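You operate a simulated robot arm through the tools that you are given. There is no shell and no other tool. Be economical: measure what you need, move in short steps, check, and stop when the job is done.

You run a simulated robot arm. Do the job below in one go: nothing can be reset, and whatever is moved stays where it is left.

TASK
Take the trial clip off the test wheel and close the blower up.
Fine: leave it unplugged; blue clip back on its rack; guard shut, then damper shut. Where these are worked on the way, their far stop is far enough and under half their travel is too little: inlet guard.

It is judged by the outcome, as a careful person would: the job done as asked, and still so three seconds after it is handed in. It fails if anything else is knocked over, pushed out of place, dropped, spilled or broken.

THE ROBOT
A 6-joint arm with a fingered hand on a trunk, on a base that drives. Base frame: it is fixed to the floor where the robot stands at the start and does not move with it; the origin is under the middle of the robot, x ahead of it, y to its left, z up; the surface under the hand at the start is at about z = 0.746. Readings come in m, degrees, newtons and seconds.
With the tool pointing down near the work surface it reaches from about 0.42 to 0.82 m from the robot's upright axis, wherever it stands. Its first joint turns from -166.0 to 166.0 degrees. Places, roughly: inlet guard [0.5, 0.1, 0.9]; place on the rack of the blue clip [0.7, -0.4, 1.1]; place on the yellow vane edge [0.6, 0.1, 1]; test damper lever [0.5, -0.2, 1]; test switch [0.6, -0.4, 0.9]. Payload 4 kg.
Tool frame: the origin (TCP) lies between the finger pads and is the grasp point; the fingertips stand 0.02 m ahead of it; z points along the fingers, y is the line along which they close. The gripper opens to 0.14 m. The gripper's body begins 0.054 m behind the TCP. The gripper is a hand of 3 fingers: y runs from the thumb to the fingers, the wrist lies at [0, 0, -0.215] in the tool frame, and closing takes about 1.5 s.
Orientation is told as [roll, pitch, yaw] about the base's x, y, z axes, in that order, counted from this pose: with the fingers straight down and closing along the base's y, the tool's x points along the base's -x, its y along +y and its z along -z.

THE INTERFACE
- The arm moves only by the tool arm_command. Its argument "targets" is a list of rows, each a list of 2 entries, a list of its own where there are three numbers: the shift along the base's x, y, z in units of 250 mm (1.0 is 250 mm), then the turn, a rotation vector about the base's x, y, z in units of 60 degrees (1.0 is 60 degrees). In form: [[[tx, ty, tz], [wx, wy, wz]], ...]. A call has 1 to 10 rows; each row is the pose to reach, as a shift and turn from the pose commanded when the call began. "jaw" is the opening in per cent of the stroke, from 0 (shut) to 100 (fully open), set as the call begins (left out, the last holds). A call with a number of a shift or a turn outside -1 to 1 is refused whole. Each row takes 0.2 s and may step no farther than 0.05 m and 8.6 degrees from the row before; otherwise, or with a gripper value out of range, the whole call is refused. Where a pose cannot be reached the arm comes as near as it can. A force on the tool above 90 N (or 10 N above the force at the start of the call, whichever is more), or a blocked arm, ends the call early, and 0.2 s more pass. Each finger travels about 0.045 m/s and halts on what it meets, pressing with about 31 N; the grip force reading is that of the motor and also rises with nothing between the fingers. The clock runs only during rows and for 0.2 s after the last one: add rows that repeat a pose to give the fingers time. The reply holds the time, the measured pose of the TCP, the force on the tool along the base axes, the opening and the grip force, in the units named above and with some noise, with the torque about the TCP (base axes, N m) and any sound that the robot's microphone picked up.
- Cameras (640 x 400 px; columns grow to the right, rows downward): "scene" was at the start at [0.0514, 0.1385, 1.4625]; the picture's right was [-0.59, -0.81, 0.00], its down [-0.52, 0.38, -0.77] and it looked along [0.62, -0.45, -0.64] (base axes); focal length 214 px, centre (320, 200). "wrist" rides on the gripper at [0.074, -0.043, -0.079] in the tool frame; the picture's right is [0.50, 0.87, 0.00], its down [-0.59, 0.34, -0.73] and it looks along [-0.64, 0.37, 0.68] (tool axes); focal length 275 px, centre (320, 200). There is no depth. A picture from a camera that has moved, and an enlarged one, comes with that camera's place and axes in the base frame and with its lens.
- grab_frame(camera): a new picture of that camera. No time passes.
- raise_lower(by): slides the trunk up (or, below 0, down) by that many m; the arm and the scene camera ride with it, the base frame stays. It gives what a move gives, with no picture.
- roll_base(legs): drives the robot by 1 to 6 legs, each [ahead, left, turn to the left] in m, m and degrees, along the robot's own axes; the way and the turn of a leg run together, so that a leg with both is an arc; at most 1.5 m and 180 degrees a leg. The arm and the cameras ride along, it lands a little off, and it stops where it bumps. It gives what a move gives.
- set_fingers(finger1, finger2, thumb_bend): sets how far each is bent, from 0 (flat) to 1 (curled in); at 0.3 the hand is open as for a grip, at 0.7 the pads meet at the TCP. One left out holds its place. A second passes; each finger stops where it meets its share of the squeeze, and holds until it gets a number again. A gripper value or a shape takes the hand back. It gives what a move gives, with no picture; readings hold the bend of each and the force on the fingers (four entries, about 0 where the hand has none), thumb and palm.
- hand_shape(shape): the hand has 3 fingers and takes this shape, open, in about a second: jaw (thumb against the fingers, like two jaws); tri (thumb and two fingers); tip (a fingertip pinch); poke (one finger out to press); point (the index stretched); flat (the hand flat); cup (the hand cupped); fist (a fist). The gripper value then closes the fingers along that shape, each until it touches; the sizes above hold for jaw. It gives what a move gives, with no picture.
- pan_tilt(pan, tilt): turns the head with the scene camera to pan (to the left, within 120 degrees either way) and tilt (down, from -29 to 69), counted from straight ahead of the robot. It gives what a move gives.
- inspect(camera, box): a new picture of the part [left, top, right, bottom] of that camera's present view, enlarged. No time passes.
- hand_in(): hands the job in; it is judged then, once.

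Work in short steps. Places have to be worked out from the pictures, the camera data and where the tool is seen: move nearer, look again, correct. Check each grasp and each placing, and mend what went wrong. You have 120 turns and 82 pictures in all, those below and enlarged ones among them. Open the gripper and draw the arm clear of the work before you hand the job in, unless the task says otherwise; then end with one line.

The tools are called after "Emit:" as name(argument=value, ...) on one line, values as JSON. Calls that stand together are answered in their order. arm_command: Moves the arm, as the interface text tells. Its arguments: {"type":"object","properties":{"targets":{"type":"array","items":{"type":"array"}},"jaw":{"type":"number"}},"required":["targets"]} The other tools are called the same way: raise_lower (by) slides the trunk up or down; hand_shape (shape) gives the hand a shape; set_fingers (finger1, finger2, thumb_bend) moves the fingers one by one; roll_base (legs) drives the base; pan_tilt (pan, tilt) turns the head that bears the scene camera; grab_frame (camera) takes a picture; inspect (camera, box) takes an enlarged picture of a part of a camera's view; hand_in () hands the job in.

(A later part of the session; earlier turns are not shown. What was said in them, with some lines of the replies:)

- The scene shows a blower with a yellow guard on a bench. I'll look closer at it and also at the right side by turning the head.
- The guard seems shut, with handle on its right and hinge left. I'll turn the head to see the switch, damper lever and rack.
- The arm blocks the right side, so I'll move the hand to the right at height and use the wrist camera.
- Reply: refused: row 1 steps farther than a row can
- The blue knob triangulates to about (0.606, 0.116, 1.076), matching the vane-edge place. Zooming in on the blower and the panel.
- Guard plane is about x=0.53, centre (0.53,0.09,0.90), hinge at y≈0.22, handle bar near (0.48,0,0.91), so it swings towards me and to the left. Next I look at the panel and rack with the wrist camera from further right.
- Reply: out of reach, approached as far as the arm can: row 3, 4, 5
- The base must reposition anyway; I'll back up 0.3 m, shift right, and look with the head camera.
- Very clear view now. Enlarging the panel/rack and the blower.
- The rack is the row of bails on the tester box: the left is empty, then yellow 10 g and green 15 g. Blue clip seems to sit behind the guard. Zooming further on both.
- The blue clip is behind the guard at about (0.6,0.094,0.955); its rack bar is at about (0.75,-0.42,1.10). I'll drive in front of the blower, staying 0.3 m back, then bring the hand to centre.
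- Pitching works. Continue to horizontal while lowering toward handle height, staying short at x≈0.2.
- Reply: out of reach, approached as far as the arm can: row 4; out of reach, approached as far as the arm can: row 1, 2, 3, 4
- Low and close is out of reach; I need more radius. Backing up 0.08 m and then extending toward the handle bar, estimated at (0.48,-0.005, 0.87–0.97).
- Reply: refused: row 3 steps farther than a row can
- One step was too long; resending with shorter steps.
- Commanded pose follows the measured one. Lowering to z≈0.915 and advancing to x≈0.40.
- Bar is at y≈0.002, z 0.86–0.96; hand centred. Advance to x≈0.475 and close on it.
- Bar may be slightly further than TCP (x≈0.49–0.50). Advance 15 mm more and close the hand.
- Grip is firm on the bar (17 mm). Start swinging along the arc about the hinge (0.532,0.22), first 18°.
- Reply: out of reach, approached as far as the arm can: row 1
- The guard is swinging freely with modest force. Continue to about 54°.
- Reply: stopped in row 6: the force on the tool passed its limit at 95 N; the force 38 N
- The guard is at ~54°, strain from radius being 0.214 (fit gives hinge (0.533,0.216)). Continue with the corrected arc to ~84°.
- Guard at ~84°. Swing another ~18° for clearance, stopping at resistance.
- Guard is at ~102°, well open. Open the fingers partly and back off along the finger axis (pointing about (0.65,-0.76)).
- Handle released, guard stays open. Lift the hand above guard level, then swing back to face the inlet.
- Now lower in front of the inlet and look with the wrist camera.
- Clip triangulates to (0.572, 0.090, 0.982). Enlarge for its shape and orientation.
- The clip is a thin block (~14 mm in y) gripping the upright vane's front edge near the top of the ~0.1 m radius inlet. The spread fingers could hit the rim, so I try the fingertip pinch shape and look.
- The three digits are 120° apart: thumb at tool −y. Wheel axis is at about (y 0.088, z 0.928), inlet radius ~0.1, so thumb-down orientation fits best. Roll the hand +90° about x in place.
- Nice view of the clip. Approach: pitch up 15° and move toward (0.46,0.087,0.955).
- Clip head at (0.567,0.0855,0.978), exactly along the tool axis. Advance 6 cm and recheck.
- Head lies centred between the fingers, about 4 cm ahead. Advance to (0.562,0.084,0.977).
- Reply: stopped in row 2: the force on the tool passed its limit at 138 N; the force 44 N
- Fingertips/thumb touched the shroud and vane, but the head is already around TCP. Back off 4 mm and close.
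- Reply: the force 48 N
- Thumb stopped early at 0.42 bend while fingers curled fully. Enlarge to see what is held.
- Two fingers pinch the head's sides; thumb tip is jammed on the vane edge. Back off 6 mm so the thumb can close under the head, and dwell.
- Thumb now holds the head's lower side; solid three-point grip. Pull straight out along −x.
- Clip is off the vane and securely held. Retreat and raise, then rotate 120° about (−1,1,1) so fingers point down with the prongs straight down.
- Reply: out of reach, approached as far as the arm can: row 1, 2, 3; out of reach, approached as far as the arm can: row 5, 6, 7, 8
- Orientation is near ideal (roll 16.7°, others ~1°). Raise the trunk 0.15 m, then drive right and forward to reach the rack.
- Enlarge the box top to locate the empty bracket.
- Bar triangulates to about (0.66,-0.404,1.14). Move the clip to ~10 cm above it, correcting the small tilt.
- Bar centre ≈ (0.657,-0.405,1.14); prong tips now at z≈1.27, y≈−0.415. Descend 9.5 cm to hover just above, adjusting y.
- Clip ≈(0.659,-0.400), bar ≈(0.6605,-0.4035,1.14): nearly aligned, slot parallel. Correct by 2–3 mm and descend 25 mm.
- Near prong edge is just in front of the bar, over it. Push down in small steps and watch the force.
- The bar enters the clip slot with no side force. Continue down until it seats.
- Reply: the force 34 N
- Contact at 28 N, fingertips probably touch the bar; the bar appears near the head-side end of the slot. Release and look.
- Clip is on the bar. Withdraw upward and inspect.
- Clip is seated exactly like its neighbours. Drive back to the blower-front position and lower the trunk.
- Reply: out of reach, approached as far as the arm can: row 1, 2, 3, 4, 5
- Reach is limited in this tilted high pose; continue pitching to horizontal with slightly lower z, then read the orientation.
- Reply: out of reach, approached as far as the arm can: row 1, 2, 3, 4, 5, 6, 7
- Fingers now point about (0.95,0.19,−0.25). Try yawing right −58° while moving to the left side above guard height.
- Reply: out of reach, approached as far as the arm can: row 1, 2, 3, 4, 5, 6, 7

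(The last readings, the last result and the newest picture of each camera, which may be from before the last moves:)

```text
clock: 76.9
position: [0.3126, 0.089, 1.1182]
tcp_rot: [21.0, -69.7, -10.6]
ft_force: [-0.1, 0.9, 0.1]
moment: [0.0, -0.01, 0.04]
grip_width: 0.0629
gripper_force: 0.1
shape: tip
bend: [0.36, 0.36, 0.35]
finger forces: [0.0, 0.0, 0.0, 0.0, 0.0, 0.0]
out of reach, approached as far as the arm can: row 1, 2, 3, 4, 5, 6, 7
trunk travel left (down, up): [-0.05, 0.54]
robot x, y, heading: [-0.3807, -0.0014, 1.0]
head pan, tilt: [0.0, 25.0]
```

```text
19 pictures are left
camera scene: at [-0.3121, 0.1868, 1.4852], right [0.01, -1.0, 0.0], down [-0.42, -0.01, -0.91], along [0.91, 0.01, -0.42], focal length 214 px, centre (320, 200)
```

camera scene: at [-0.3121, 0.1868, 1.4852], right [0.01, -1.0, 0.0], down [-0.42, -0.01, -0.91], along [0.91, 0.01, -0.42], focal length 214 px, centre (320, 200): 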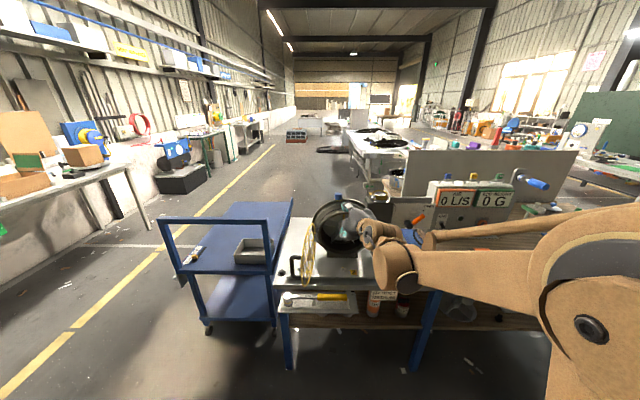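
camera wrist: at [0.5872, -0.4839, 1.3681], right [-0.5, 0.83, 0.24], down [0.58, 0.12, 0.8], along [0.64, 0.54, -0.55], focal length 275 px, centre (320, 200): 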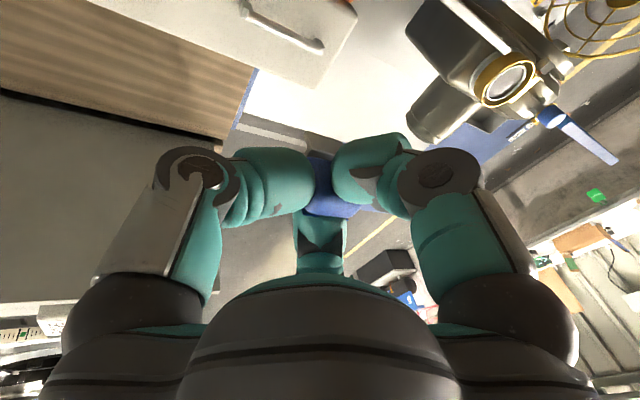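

The wrist seems wound to a limit along this route. I'll reverse these turns back to the fingers-down pose, then undo via the same route that worked before.

Emit:
arm_command(targets=[[[0, 0, 0], [0, 0, 0.14]], [[0, 0, 0], [0, 0, 0.28]], [[0, 0, 0], [0, 0, 0.42]], [[0, 0, 0.02], [0, 0, 0.56]], [[0, 0, 0.03], [0, 0, 0.7]], [[0, 0, 0.04], [0, 0, 0.84]], [[0, 0, 0.05], [0, 0, 0.96]]])

Emit:
arm_command(targets=[[[0, 0, 0], [0.035, 0.13, 0.01]], [[0, 0, 0], [0.07, 0.26, 0.02]], [[0, 0, 0], [0.105, 0.39, 0.03]], [[0, 0, 0], [0.14, 0.52, 0.04]], [[0, 0, 0], [0.175, 0.65, 0.05]], [[0, 0, 0], [0.23, 0.78, 0.06]]])

Emit:
arm_command(targets=[[[0, 0, 0], [0, 0.13, 0]], [[0, 0, 0], [0, 0.26, 0]], [[0, 0, 0], [0, 0.39, 0]], [[0, 0, 0], [0, 0.45, 0]]])

```text
clock: 78.5
position: [0.3165, 0.0932, 1.1298]
tcp_rot: [21.0, -69.7, 47.0]
ft_force: [-0.2, -0.1, -1.1]
moment: [0.02, -0.02, 0.04]
grip_width: 0.063
gripper_force: 0.1
shape: tip
bend: [0.36, 0.36, 0.35]
finger forces: [0.1, 0.1, 0.0, 0.0, 0.1, 0.1]
trunk travel left (down, up): [-0.05, 0.54]
robot x, y, heading: [-0.3846, 0.0019, 0.8]
head pan, tilt: [0.0, 25.0]
```

```text
clock: 79.9
position: [0.3166, 0.0934, 1.1291]
tcp_rot: [73.6, -30.5, 7.0]
ft_force: [-0.1, -0.4, 0.1]
moment: [0.01, 0.02, -0.04]
grip_width: 0.0632
gripper_force: 0.1
shape: tip
bend: [0.36, 0.36, 0.35]
finger forces: [0.0, 0.1, 0.0, 0.1, 0.1, 0.0]
trunk travel left (down, up): [-0.05, 0.54]
robot x, y, heading: [-0.3819, -0.0007, 0.6]
head pan, tilt: [0.0, 25.0]
```

```text
clock: 80.9
position: [0.3167, 0.0937, 1.1302]
tcp_rot: [76.8, -3.6, 6.0]
ft_force: [0.0, -1.1, 0.3]
moment: [0.01, 0.01, -0.01]
grip_width: 0.063
gripper_force: 0.1
shape: tip
bend: [0.36, 0.36, 0.35]
finger forces: [0.0, 0.0, 0.0, 0.0, 0.0, 0.0]
trunk travel left (down, up): [-0.05, 0.54]
robot x, y, heading: [-0.3835, 0.0023, 1.0]
head pan, tilt: [0.0, 25.0]
```

Reached without limits: fingers now point +y with tool-y up. Yaw −96° brings the thumb-down forward pose used before.

Emit:
arm_command(targets=[[[0, 0, 0.02], [0, 0, -0.14]], [[0, 0, 0.04], [0, 0, -0.28]], [[0, 0, 0.06], [0, 0, -0.42]], [[0, 0, 0.08], [0, 0, -0.56]], [[0, 0, 0.1], [0, 0, -0.7]], [[0, 0, 0.1], [0, 0, -0.84]], [[0, 0, 0.1], [0, 0, -0.98]]])

Emit:
arm_command(targets=[[[0, 0, 0], [0, 0, -0.14]], [[0, 0, 0], [0, 0, -0.28]], [[0, 0, 0], [0, 0, -0.42]], [[0, 0, 0], [0, 0, -0.56]], [[0, 0, 0], [0, 0, -0.62]], [[0, 0, 0], [0, -0.12, -0.62]], [[0, 0, 0], [0, -0.22, -0.62]]])

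```text
clock: 82.5
position: [0.3169, 0.0924, 1.1549]
tcp_rot: [76.7, -3.8, -52.9]
ft_force: [0.9, -0.3, -0.1]
moment: [-0.01, 0.01, 0.02]
grip_width: 0.0631
gripper_force: 0.1
shape: tip
bend: [0.36, 0.36, 0.35]
finger forces: [0.1, 0.1, 0.1, 0.0, 0.1, 0.0]
trunk travel left (down, up): [-0.05, 0.54]
robot x, y, heading: [-0.3817, 0.0002, 0.8]
head pan, tilt: [0.0, 25.0]
```

```text
clock: 84.1
position: [0.3205, 0.098, 1.1811]
tcp_rot: [91.5, -2.8, -83.7]
ft_force: [-0.6, 0.1, 0.4]
moment: [0.04, 0.04, 0.04]
grip_width: 0.063
gripper_force: 0.1
shape: tip
bend: [0.36, 0.36, 0.35]
finger forces: [0.0, 0.0, 0.1, 0.1, 0.0, 0.1]
out of reach, approached as far as the arm can: row 4, 5, 6, 7
trunk travel left (down, up): [-0.05, 0.54]
robot x, y, heading: [-0.3851, -0.0056, 0.8]
head pan, tilt: [0.0, 25.0]
```

Nearly there. Now undo the roll (−90° about x) and advance x slightly for reach.

Emit:
arm_command(targets=[[[0.1, 0, -0.05], [-0.14, 0, 0]], [[0.15, 0, -0.1], [-0.28, 0, 0]], [[0.15, 0, -0.1], [-0.42, 0, 0]], [[0.15, 0, -0.1], [-0.56, 0, 0]], [[0.15, 0, -0.1], [-0.7, 0, 0]], [[0.15, 0, -0.1], [-0.84, 0, 0]], [[0.15, 0, -0.1], [-0.98, 0, 0]]])

Emit:
arm_command(targets=[[[0, 0, 0], [-0.14, 0, 0]], [[0, 0, 0], [-0.28, 0, 0]], [[0, 0, 0], [-0.42, 0, 0]], [[0, 0, 0], [-0.5, 0, 0]]])

```text
clock: 85.7
position: [0.3555, 0.0932, 1.1298]
tcp_rot: [92.2, -66.8, -93.6]
ft_force: [0.2, -0.4, -0.1]
moment: [0.0, -0.01, 0.01]
grip_width: 0.0629
gripper_force: 0.0
shape: tip
bend: [0.36, 0.36, 0.35]
finger forces: [0.0, 0.1, 0.0, 0.1, 0.0, 0.0]
trunk travel left (down, up): [-0.05, 0.54]
robot x, y, heading: [-0.386, -0.0038, 0.6]
head pan, tilt: [0.0, 25.0]
```

```text
clock: 86.7
position: [0.3548, 0.094, 1.129]
tcp_rot: [-102.6, -83.1, 101.7]
ft_force: [-0.2, -0.1, -0.4]
moment: [0.0, 0.01, -0.01]
grip_width: 0.0631
gripper_force: 0.0
shape: tip
bend: [0.36, 0.36, 0.35]
finger forces: [0.0, 0.0, 0.0, 0.0, 0.0, 0.0]
trunk travel left (down, up): [-0.05, 0.54]
robot x, y, heading: [-0.3847, 0.0003, 0.8]
head pan, tilt: [0.0, 25.0]
```

Now cleanly horizontal, fingers along +x. Move left over the guard's left side while yawing −49°.

Emit:
arm_command(targets=[[[-0.15, 0.08, 0.02], [0, 0, -0.08]], [[-0.3, 0.16, 0.04], [0, 0, -0.2]], [[-0.36, 0.34, 0.05], [0, 0, -0.32]], [[-0.4, 0.52, 0.05], [0, 0, -0.44]], [[-0.42, 0.7, 0.05], [0, 0, -0.56]], [[-0.42, 0.86, 0.05], [0, 0, -0.68]], [[-0.42, 1, 0.05], [0, 0, -0.8]]])

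```text
clock: 88.3
position: [0.2498, 0.3457, 1.1377]
tcp_rot: [-102.9, -83.2, 53.9]
ft_force: [0.4, -0.6, 0.3]
moment: [0.01, 0.02, -0.01]
grip_width: 0.0631
gripper_force: 0.1
shape: tip
bend: [0.36, 0.36, 0.35]
finger forces: [0.1, 0.0, 0.0, 0.0, 0.1, 0.1]
trunk travel left (down, up): [-0.05, 0.54]
robot x, y, heading: [-0.3843, -0.0014, 0.5]
head pan, tilt: [0.0, 25.0]
```

Reached. Descend to the pre-grasp beside the handle at (0.265,0.385,0.917).

Emit:
arm_command(targets=[[[0, 0.16, -0.05], [0, 0, 0]], [[0, 0.16, -0.22], [0, 0, 0]], [[0.03, 0.16, -0.4], [0, 0, 0]], [[0.06, 0.16, -0.58], [0, 0, 0]], [[0.06, 0.16, -0.75], [0, 0, 0]], [[0.06, 0.16, -0.88], [0, 0, 0]]])

Emit:
grab_frame(camera="wrist")

Emit:
inspect(camera="scene", box=[240, 180, 440, 320])

```text
clock: 89.7
position: [0.2652, 0.3842, 0.9227]
tcp_rot: [-102.9, -83.1, 54.0]
ft_force: [-1.1, 0.2, -0.9]
moment: [0.01, 0.02, 0.0]
grip_width: 0.063
gripper_force: 0.1
shape: tip
bend: [0.36, 0.36, 0.35]
finger forces: [0.1, 0.0, 0.0, 0.0, 0.1, 0.0]
trunk travel left (down, up): [-0.05, 0.54]
robot x, y, heading: [-0.3843, -0.0038, 0.6]
head pan, tilt: [0.0, 25.0]
```

```text
18 pictures are left
camera wrist: at [0.1762, 0.4108, 0.852], right [0.61, 0.52, -0.6], down [-0.19, 0.83, 0.53], along [0.77, -0.21, 0.61], focal length 275 px, centre (320, 200)
```

wrist: 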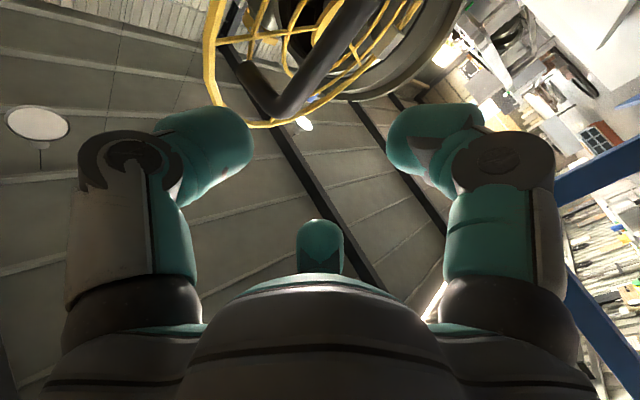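

```text
2.86 times, centred on (340, 250) of scene
camera zoom: at [-0.3118, 0.1873, 1.4851], right [0.01, -1.0, 0.0], down [-0.42, -0.01, -0.91], along [0.91, 0.01, -0.42], focal length 613 px, centre (263, 57)
```

zoom: 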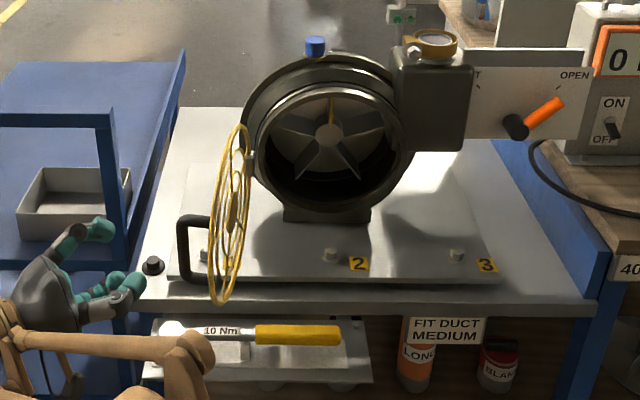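

Guard unchanged; handle bar near (0.34,0.295). Open to 60%, advance along the finger axis and grip.

Emit:
arm_command(targets=[[[0, 0, 0], [0, 0, 0]], [[0, 0, 0], [0, 0, 0]], [[0.09, -0.11, -0.01], [0, 0, 0]], [[0.19, -0.22, -0.015], [0, 0, 0]], [[0.284, -0.328, -0.02], [0, 0, 0]]], jaw=60)

Emit:
arm_command(targets=[[[0, 0, 0], [0, 0, 0]], [[0, 0, 0], [0, 0, 0]], [[0, 0, 0], [0, 0, 0]], [[0, 0, 0], [0, 0, 0]], [[0, 0, 0], [0, 0, 0]], [[0, 0, 0], [0, 0, 0]], [[0, 0, 0], [0, 0, 0]], [[0, 0, 0], [0, 0, 0]]], jaw=0)

Emit:
inspect(camera="scene", box=[240, 180, 440, 320])

```text
clock: 90.9
position: [0.3337, 0.3037, 0.9179]
tcp_rot: [-102.9, -83.2, 53.9]
ft_force: [0.3, 0.5, 0.1]
moment: [-0.02, 0.02, -0.02]
grip_width: 0.0834
gripper_force: 0.0
shape: tip
bend: [0.3, 0.3, 0.29]
finger forces: [0.0, 0.1, 0.0, 0.0, 0.0, 0.0]
trunk travel left (down, up): [-0.05, 0.54]
robot x, y, heading: [-0.3864, -0.0051, 0.4]
head pan, tilt: [0.0, 25.0]
```

```text
clock: 92.7
position: [0.3334, 0.3048, 0.9166]
tcp_rot: [-102.9, -83.3, 53.8]
ft_force: [1.4, -0.1, 1.2]
moment: [0.14, -0.1, 0.01]
grip_width: 0.0162
gripper_force: 31.0
shape: tip
bend: [0.73, 0.72, 0.48]
finger forces: [9.1, 0.1, 0.0, 0.0, 9.5, 0.1]
trunk travel left (down, up): [-0.05, 0.54]
robot x, y, heading: [-0.3837, -0.0055, 0.9]
head pan, tilt: [0.0, 25.0]
```

```text
2.86 times, centred on (340, 250) of scene
camera zoom: at [-0.3118, 0.1869, 1.4852], right [0.01, -1.0, 0.0], down [-0.42, -0.01, -0.91], along [0.91, 0.01, -0.42], focal length 613 px, centre (263, 57)
```

zoom: 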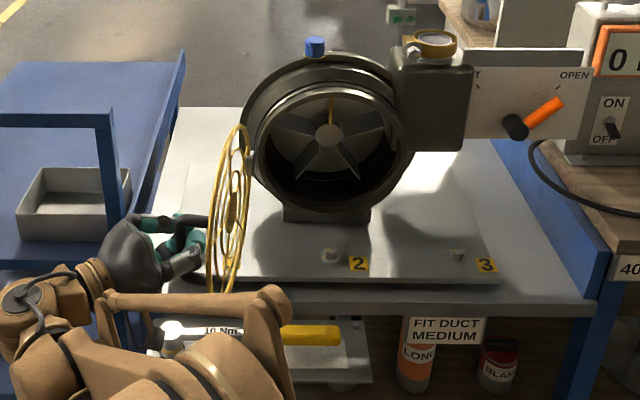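

Gripped. Swing closed along the arc, first 48°.

Emit:
arm_command(targets=[[[-0.033, -0.086, 0], [0, 0, 0.05]], [[-0.056, -0.174, 0], [0, 0, 0.1]], [[-0.07, -0.264, 0], [0, 0, 0.15]], [[-0.075, -0.355, 0], [0, 0, 0.2]], [[-0.071, -0.447, 0], [0, 0, 0.25]], [[-0.056, -0.537, 0], [0, 0, 0.3]], [[-0.032, -0.626, 0], [0, 0, 0.35]], [[0, -0.711, 0], [0, 0, 0.4]]])

```text
clock: 94.5
position: [0.3366, 0.1266, 0.9146]
tcp_rot: [-102.6, -83.1, 77.9]
ft_force: [40.1, 18.4, 26.7]
moment: [0.38, -0.11, 0.11]
grip_width: 0.0148
gripper_force: 31.0
shape: tip
bend: [0.73, 0.72, 0.48]
finger forces: [37.6, 1.1, 0.1, 0.0, 15.1, 0.0]
trunk travel left (down, up): [-0.05, 0.54]
robot x, y, heading: [-0.3849, -0.0019, 0.9]
head pan, tilt: [0.0, 25.0]
```

Force points towards the hinge, so tighten the radius a bit and continue closing.

Emit:
arm_command(targets=[[[0.062, -0.069, 0.01], [0, 0, 0.05]], [[0.114, -0.14, 0.01], [0, 0, 0.1]], [[0.169, -0.207, 0.01], [0, 0, 0.15]], [[0.229, -0.272, 0.01], [0, 0, 0.2]], [[0.296, -0.33, 0.01], [0, 0, 0.25]], [[0.368, -0.38, 0.01], [0, 0, 0.3]]])

Emit:
inspect(camera="scene", box=[260, 180, 420, 300])

```text
clock: 95.9
position: [0.4308, 0.0325, 0.92]
tcp_rot: [-101.9, -83.2, 95.1]
ft_force: [5.9, 9.0, -11.7]
moment: [0.31, -0.02, -0.02]
grip_width: 0.0151
gripper_force: 31.7
shape: tip
bend: [0.73, 0.72, 0.49]
finger forces: [13.0, 0.2, 0.0, 0.1, 8.4, 0.0]
trunk travel left (down, up): [-0.05, 0.54]
robot x, y, heading: [-0.3824, -0.0038, 0.8]
head pan, tilt: [0.0, 25.0]
```

```text
3.33 times, centred on (340, 240) of scene
camera zoom: at [-0.3099, 0.1884, 1.4848], right [0.01, -1.0, 0.0], down [-0.42, -0.01, -0.91], along [0.91, 0.01, -0.42], focal length 715 px, centre (253, 67)
```

zoom: 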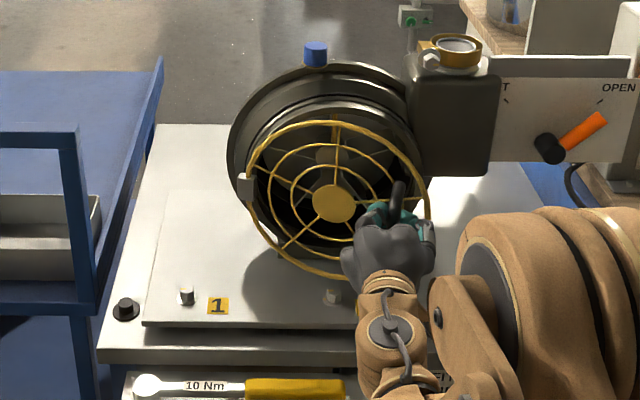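

Continue the last ~17° until it presses shut.

Emit:
arm_command(targets=[[[0.079, -0.043, 0], [0, 0, 0.05]], [[0.161, -0.077, 0], [0, 0, 0.1]], [[0.221, -0.1, 0], [0, 0, 0.13]], [[0.25, -0.105, 0], [0, 0, 0.13]]])

Emit:
inspect(camera="scene", box=[280, 180, 400, 280])

```text
clock: 96.9
position: [0.4912, 0.0091, 0.9202]
tcp_rot: [-100.6, -83.2, 100.9]
ft_force: [6.6, 23.3, -4.8]
moment: [0.42, 0.07, -0.05]
grip_width: 0.0149
gripper_force: 31.0
shape: tip
bend: [0.73, 0.72, 0.5]
finger forces: [22.7, 0.3, 0.1, 0.0, 9.0, 0.1]
out of reach, approached as far as the arm can: row 3
trunk travel left (down, up): [-0.05, 0.54]
robot x, y, heading: [-0.3837, -0.0003, 0.6]
head pan, tilt: [0.0, 25.0]
```

```text
4.00 times, centred on (340, 230) of scene
camera zoom: at [-0.3108, 0.1901, 1.4847], right [0.01, -1.0, 0.0], down [-0.42, -0.01, -0.91], along [0.91, 0.01, -0.42], focal length 858 px, centre (240, 80)
```

zoom: 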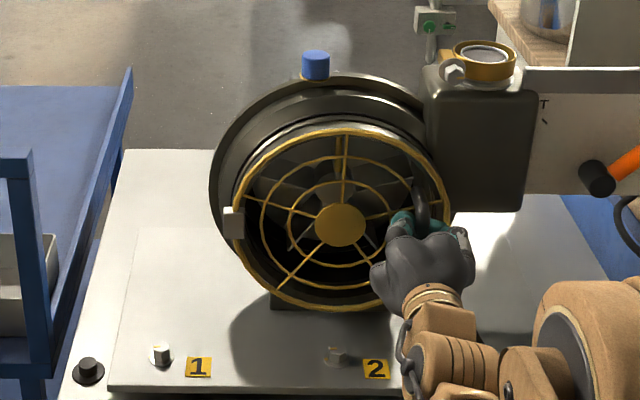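

Looks nearly shut, but no closing resistance yet. Push +x further in small steps until it stops.

Emit:
arm_command(targets=[[[0.016, 0.02, 0], [0, 0, 0]], [[0.032, 0.02, 0], [0, 0, 0]], [[0.048, 0.02, 0], [0, 0, 0]]])

```text
clock: 97.7
position: [0.5008, 0.0091, 0.9203]
tcp_rot: [-102.0, -83.1, 102.4]
ft_force: [-4.5, 11.6, -1.4]
moment: [0.22, 0.1, -0.25]
grip_width: 0.0149
gripper_force: 30.9
shape: tip
bend: [0.73, 0.72, 0.51]
finger forces: [10.2, 0.0, 0.0, 0.0, 0.0, 0.0]
trunk travel left (down, up): [-0.05, 0.54]
robot x, y, heading: [-0.3846, -0.0011, 0.6]
head pan, tilt: [0.0, 25.0]
```

Emit:
arm_command(targets=[[[0.02, 0, 0], [0, 0, 0]], [[0.04, 0, 0], [0, 0, 0]], [[0.06, 0, 0], [0, 0, 0]]])

Emit:
inspect(camera="scene", box=[280, 180, 400, 280])

```text
clock: 98.4
position: [0.5058, 0.0077, 0.9213]
tcp_rot: [-101.5, -83.3, 101.8]
ft_force: [-36.8, 2.3, 0.4]
moment: [0.13, 0.15, -0.13]
grip_width: 0.0147
gripper_force: 30.6
shape: tip
bend: [0.72, 0.73, 0.51]
finger forces: [6.0, 0.1, 0.0, 0.1, 0.0, 0.0]
trunk travel left (down, up): [-0.05, 0.54]
robot x, y, heading: [-0.3873, -0.0021, 0.3]
head pan, tilt: [0.0, 25.0]
stopped in row 3: the force on the tool passed its limit at 98 N (the readings are from after the stop); the commanded pose is now the measured one
```

```text
4.00 times, centred on (340, 230) of scene
camera zoom: at [-0.319, 0.1868, 1.4856], right [0.01, -1.0, 0.0], down [-0.42, -0.01, -0.91], along [0.91, 0.01, -0.42], focal length 858 px, centre (240, 80)
```

zoom: 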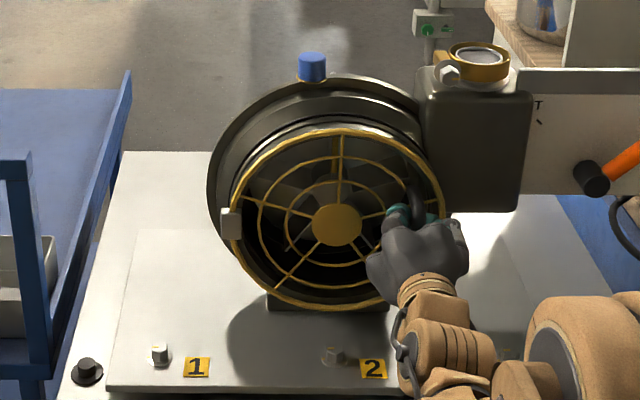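

It hit a hard stop: guard shut. Release and back away straight.

Emit:
arm_command(targets=[[[0, 0, 0], [0, 0, 0]], [[0, 0, 0], [0, 0, 0]], [[0, 0, 0], [0, 0, 0]], [[0, 0, 0], [0, 0, 0]], [[0, 0, 0], [0, 0, 0]], [[0, 0, 0], [0, 0, 0]], [[0, 0, 0], [0, 0, 0]]], jaw=60)

Emit:
arm_command(targets=[[[-0.1, 0, 0], [0, 0, 0]], [[-0.25, 0, 0], [0, 0, 0]], [[-0.4, 0, 0], [0, 0, 0]], [[-0.5, 0, 0.1], [0, 0, 0]], [[-0.5, 0, 0.28], [0, 0, 0]], [[-0.5, 0, 0.46], [0, 0, 0]], [[-0.5, 0, 0.64], [0, 0, 0]]])

Emit:
grab_frame(camera="scene")

```text
clock: 100.0
position: [0.5053, 0.0066, 0.9203]
tcp_rot: [-101.6, -83.3, 102.0]
ft_force: [-44.5, 5.0, -1.8]
moment: [0.09, 0.19, -0.6]
grip_width: 0.0725
gripper_force: 0.0
shape: tip
bend: [0.34, 0.32, 0.32]
finger forces: [11.4, 8.5, 0.1, 0.0, 24.7, 0.0]
trunk travel left (down, up): [-0.05, 0.54]
robot x, y, heading: [-0.3862, -0.0022, 0.8]
head pan, tilt: [0.0, 25.0]
```

```text
clock: 101.6
position: [0.3851, 0.006, 1.0787]
tcp_rot: [-100.0, -83.3, 100.3]
ft_force: [-0.5, 0.3, 0.2]
moment: [0.03, 0.02, -0.03]
grip_width: 0.0836
gripper_force: 0.0
shape: tip
bend: [0.3, 0.3, 0.29]
finger forces: [0.2, 0.0, 0.1, 0.1, 0.0, 0.0]
trunk travel left (down, up): [-0.05, 0.54]
robot x, y, heading: [-0.3835, -0.0052, 0.8]
head pan, tilt: [0.0, 25.0]
```

```text
12 pictures are left
camera scene: at [-0.3139, 0.1866, 1.4852], right [0.01, -1.0, 0.0], down [-0.42, -0.01, -0.91], along [0.91, 0.01, -0.42], focal length 214 px, centre (320, 200)
```

scene: 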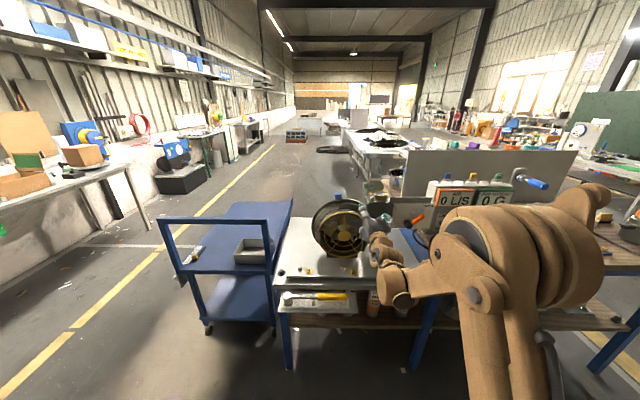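

Check the guard fit and lever in one enlargement.

Emit:
inspect(camera="scene", box=[300, 185, 440, 275])

```text
4.44 times, centred on (370, 230) of scene
camera zoom: at [-0.3139, 0.1866, 1.4852], right [0.01, -1.0, 0.0], down [-0.42, -0.01, -0.91], along [0.91, 0.01, -0.42], focal length 953 px, centre (98, 67)
```

zoom: 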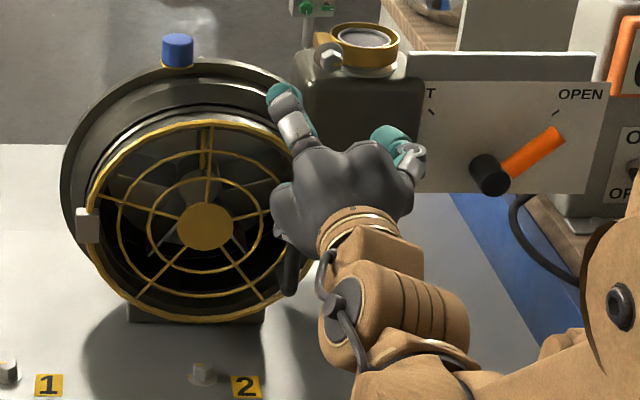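

Guard is flush. Damper lever: hub ≈(0.556,-0.216,0.956), tip ≈(0.538,-0.264,1.017), to be swung left over the top. Drive right 0.2 m and shut the fingers to use them as a pusher.

Emit:
roll_base(legs=[[0, -0.2, 0]])

Emit:
arm_command(targets=[[[0, -0.16, -0.06], [0, 0, 0]], [[0, -0.32, -0.14], [0, 0, 0]], [[0, -0.46, -0.25], [0, 0, 0]], [[0.04, -0.48, -0.32], [0, 0, 0]], [[0.04, -0.48, -0.32], [0, 0, 0]], [[0.04, -0.48, -0.32], [0, 0, 0]], [[0.04, -0.48, -0.32], [0, 0, 0]]], jaw=0)

Emit:
grab_frame(camera="wrist")

```text
clock: 103.2
position: [0.3868, -0.1974, 1.0785]
tcp_rot: [-99.8, -83.4, 100.0]
ft_force: [0.2, 0.3, -0.5]
moment: [0.01, -0.02, 0.03]
grip_width: 0.0836
gripper_force: 0.1
shape: tip
bend: [0.3, 0.3, 0.29]
finger forces: [0.1, 0.1, 0.0, 0.0, 0.0, 0.0]
trunk travel left (down, up): [-0.05, 0.54]
robot x, y, heading: [-0.3809, -0.2035, 0.7]
head pan, tilt: [0.0, 25.0]
```

```text
clock: 104.8
position: [0.3993, -0.317, 0.9987]
tcp_rot: [-99.8, -83.2, 99.8]
ft_force: [-0.1, 0.7, -0.8]
moment: [0.03, 0.0, 0.03]
grip_width: 0.0
gripper_force: 31.3
shape: tip
bend: [0.73, 0.73, 0.7]
finger forces: [0.1, 0.0, 0.1, 0.0, 0.0, 0.0]
out of reach, approached as far as the arm can: row 1
trunk travel left (down, up): [-0.05, 0.54]
robot x, y, heading: [-0.3813, -0.204, 0.5]
head pan, tilt: [0.0, 25.0]
```

```text
10 pictures are left
camera wrist: at [0.3228, -0.3672, 0.9295], right [0.01, 0.8, -0.6], down [-0.75, 0.4, 0.53], along [0.67, 0.44, 0.6], focal length 275 px, centre (320, 200)
```

wrist: 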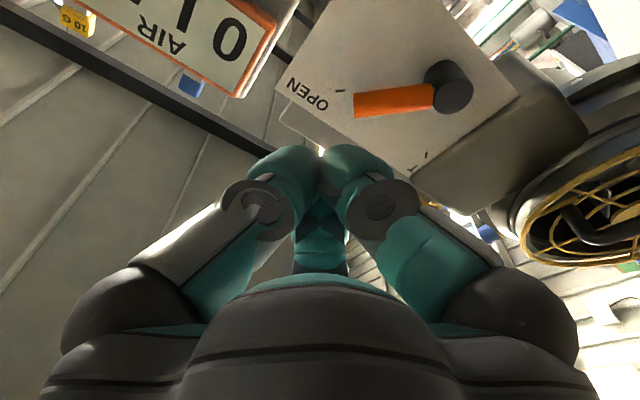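

Clear view: lever at (y −0.26 at z 1.0), SHUT tick at about 43° to the left. Advance beside the lever to x≈0.533.

Emit:
arm_command(targets=[[[0.18, -0.02, 0], [0, 0, 0]], [[0.36, -0.02, 0], [0, 0, 0]], [[0.535, -0.02, 0], [0, 0, 0]]])

Emit:
grab_frame(camera="wrist")

```text
clock: 105.6
position: [0.5335, -0.3185, 0.9996]
tcp_rot: [-99.7, -83.4, 99.8]
ft_force: [0.0, -0.6, 0.0]
moment: [-0.01, 0.01, -0.01]
grip_width: 0.0
gripper_force: 31.4
shape: tip
bend: [0.73, 0.73, 0.7]
finger forces: [0.0, 0.1, 0.0, 0.0, 0.0, 0.1]
trunk travel left (down, up): [-0.05, 0.54]
robot x, y, heading: [-0.384, -0.207, 0.7]
head pan, tilt: [0.0, 25.0]
```

```text
9 pictures are left
camera wrist: at [0.4564, -0.369, 0.9295], right [0.01, 0.8, -0.6], down [-0.75, 0.4, 0.53], along [0.67, 0.44, 0.6], focal length 275 px, centre (320, 200)
```

wrist: 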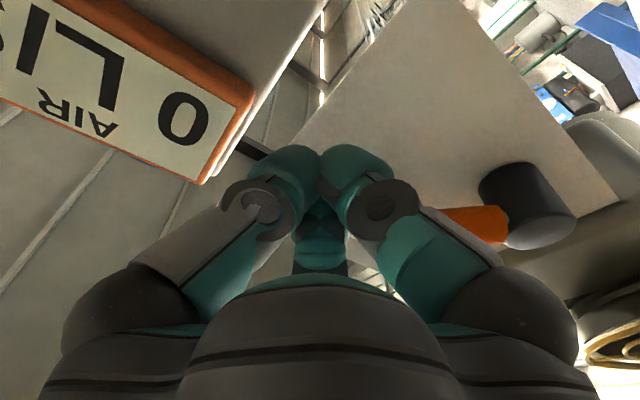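

Now push the lever left along +y in small steps.

Emit:
arm_command(targets=[[[0, 0.06, 0], [0, 0, 0]], [[0, 0.12, 0], [0, 0, 0]], [[0, 0.18, 0], [0, 0, 0]], [[0, 0.24, 0], [0, 0, 0]], [[0, 0.3, 0], [0, 0, 0]], [[0, 0.36, 0], [0, 0, 0]]])

Emit:
grab_frame(camera="wrist")

```text
clock: 107.0
position: [0.5296, -0.2301, 0.9984]
tcp_rot: [-99.8, -83.3, 100.0]
ft_force: [-1.2, -1.2, 0.4]
moment: [0.03, 0.02, -0.01]
grip_width: 0.0
gripper_force: 30.9
shape: tip
bend: [0.73, 0.73, 0.7]
finger forces: [0.4, 0.1, 0.0, 0.1, 0.0, 0.1]
trunk travel left (down, up): [-0.05, 0.54]
robot x, y, heading: [-0.3772, -0.2066, 0.5]
head pan, tilt: [0.0, 25.0]
```

```text
8 pictures are left
camera wrist: at [0.4543, -0.2809, 0.9293], right [0.01, 0.8, -0.6], down [-0.75, 0.4, 0.53], along [0.67, 0.44, 0.6], focal length 275 px, centre (320, 200)
```

wrist: 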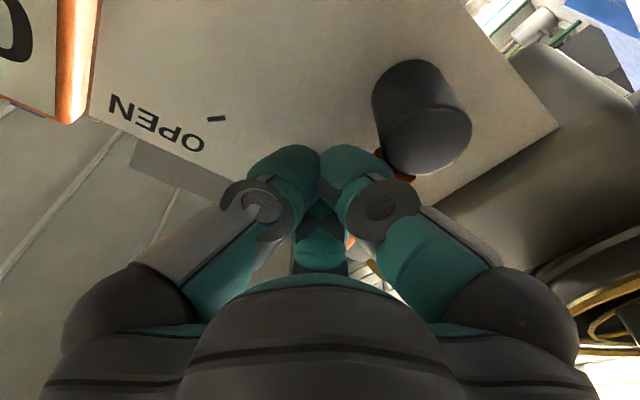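

Lever is following (now near upright). Continue to the SHUT side until resistance.

Emit:
arm_command(targets=[[[0, 0.05, 0], [0, 0, 0]], [[0, 0.1, 0], [0, 0, 0]], [[0, 0.14, 0], [0, 0, 0]], [[0, 0.18, 0], [0, 0, 0]], [[0, 0.21, 0], [0, 0, 0]]])

Emit:
inspect(camera="scene", box=[240, 185, 360, 275])

```text
clock: 108.2
position: [0.5265, -0.1967, 1.0043]
tcp_rot: [-104.9, -83.5, 103.9]
ft_force: [-20.6, -50.8, 33.1]
moment: [-0.32, -0.13, -0.37]
grip_width: 0.0
gripper_force: 31.8
shape: tip
bend: [0.72, 0.73, 0.7]
finger forces: [140.5, 0.0, 0.0, 0.0, 0.0, 0.0]
out of reach, approached as far as the arm can: row 2, 3, 4
trunk travel left (down, up): [-0.05, 0.54]
robot x, y, heading: [-0.3795, -0.2065, -0.1]
head pan, tilt: [0.0, 25.0]
```

```text
4.44 times, centred on (300, 230) of scene
camera zoom: at [-0.3171, -0.0235, 1.4869], right [0.0, -1.0, -0.01], down [-0.42, 0.0, -0.91], along [0.91, 0.01, -0.42], focal length 953 px, centre (409, 67)
```

zoom: 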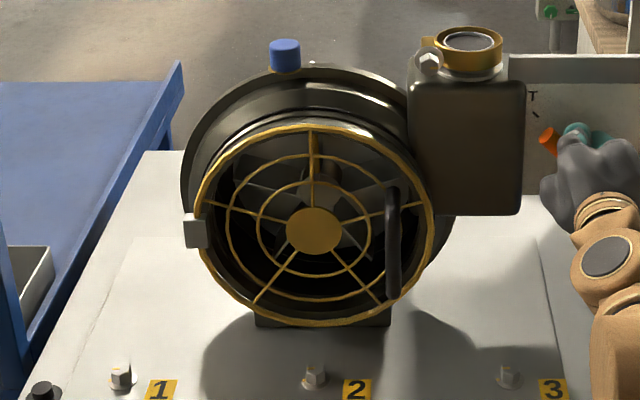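

Strong resistance (−51 N): at the stop. Back off to the right and retreat, then look.

Emit:
arm_command(targets=[[[0, -0.08, 0], [0, 0, 0]], [[-0.04, -0.2, 0], [0, 0, 0]], [[-0.2, -0.25, 0], [0, 0, 0]], [[-0.38, -0.25, 0], [0, 0, 0]], [[-0.5, -0.25, 0.1], [0, 0, 0]]])

Emit:
grab_frame(camera="wrist")

Emit:
inspect(camera="scene", box=[320, 185, 420, 265])

```text
clock: 109.4
position: [0.4066, -0.2406, 1.0251]
tcp_rot: [-99.7, -83.2, 100.1]
ft_force: [0.2, -0.2, 0.6]
moment: [0.02, 0.0, -0.03]
grip_width: 0.0
gripper_force: 31.1
shape: tip
bend: [0.72, 0.73, 0.7]
finger forces: [0.0, 0.1, 0.0, 0.0, 0.0, 0.1]
out of reach, approached as far as the arm can: row 1, 2
trunk travel left (down, up): [-0.05, 0.54]
robot x, y, heading: [-0.3827, -0.2057, 0.5]
head pan, tilt: [0.0, 25.0]
```

```text
6 pictures are left
camera wrist: at [0.3299, -0.2902, 0.9555], right [0.01, 0.8, -0.6], down [-0.75, 0.4, 0.53], along [0.67, 0.44, 0.6], focal length 275 px, centre (320, 200)
```

wrist: 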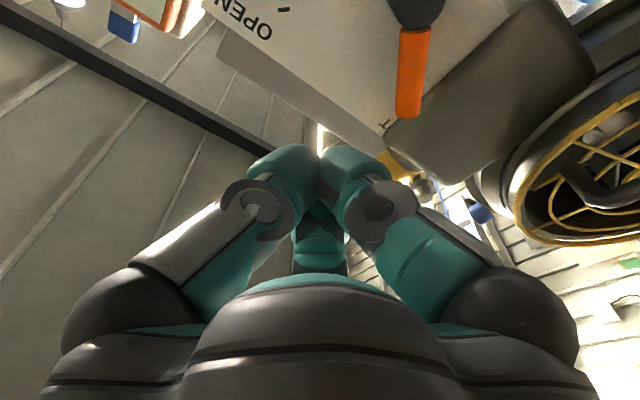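

```text
5.00 times, centred on (370, 225) of scene
camera zoom: at [-0.311, -0.0148, 1.4852], right [0.01, -1.0, 0.0], down [-0.42, 0.0, -0.91], along [0.91, 0.01, -0.42], focal length 1072 px, centre (70, 75)
```

zoom: 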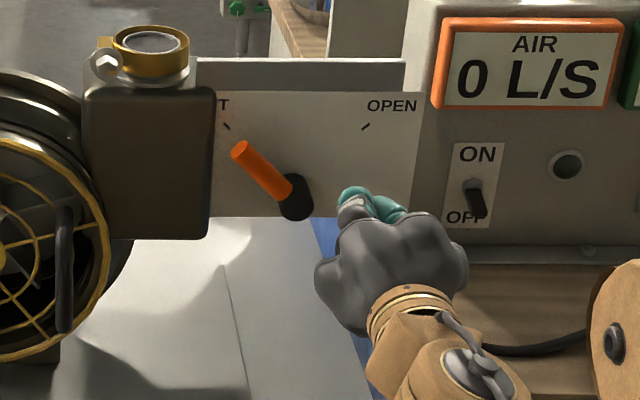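

Lever tip at 43.5° left matches the SHUT tick, after a hard stop. Open the hand, draw the arm back and take a final look.

Emit:
arm_command(targets=[[[-0.05, 0, 0.15], [0, 0, 0]], [[-0.1, 0, 0.3], [0, 0, 0]], [[-0.15, 0, 0.45], [0, 0, 0]], [[-0.15, 0, 0.5], [0, 0, 0]], [[-0.15, 0, 0.5], [0, 0, 0]], [[-0.15, 0, 0.5], [0, 0, 0]]], jaw=100)

Emit:
roll_base(legs=[[-0.2, 0, 0]])

Emit:
inspect(camera="scene", box=[200, 160, 440, 310])

```text
clock: 110.8
position: [0.367, -0.2412, 1.1491]
tcp_rot: [-99.8, -83.2, 100.0]
ft_force: [-0.7, -0.2, 1.1]
moment: [0.01, 0.02, 0.01]
grip_width: 0.14
gripper_force: 0.0
shape: tip
bend: [0.3, 0.3, 0.3]
finger forces: [0.0, 0.0, 0.0, 0.0, 0.1, 0.0]
trunk travel left (down, up): [-0.05, 0.54]
robot x, y, heading: [-0.3852, -0.1992, 0.6]
head pan, tilt: [0.0, 25.0]
```

```text
clock: 112.4
position: [0.1634, -0.2436, 1.15]
tcp_rot: [-100.0, -83.3, 100.4]
ft_force: [-0.3, -0.3, 0.4]
moment: [0.01, -0.01, -0.02]
grip_width: 0.1401
gripper_force: 0.0
shape: tip
bend: [0.3, 0.3, 0.3]
finger forces: [0.1, 0.0, 0.0, 0.0, 0.0, 0.0]
trunk travel left (down, up): [-0.05, 0.54]
robot x, y, heading: [-0.5872, -0.2071, 0.7]
head pan, tilt: [0.0, 25.0]
```

```text
2.67 times, centred on (320, 235) of scene
camera zoom: at [-0.5142, -0.0171, 1.4852], right [0.01, -1.0, 0.0], down [-0.42, 0.0, -0.91], along [0.91, 0.01, -0.42], focal length 572 px, centre (320, 107)
```

zoom: 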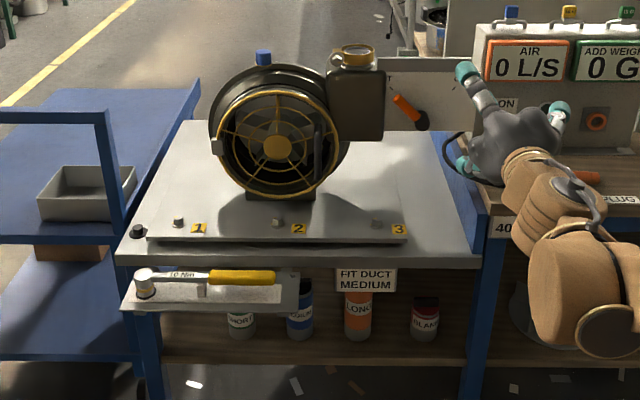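

Clip on its rack, guard shut, damper at SHUT, plug still out, wrench and everything else in place. Handing in.

Emit:
hand_in()

```text
The job is handed in.
```

I took the blue trial clip off the wheel and put it back on its rack. Then I shut the guard, moved the damper to SHUT, and left the blower unplugged.
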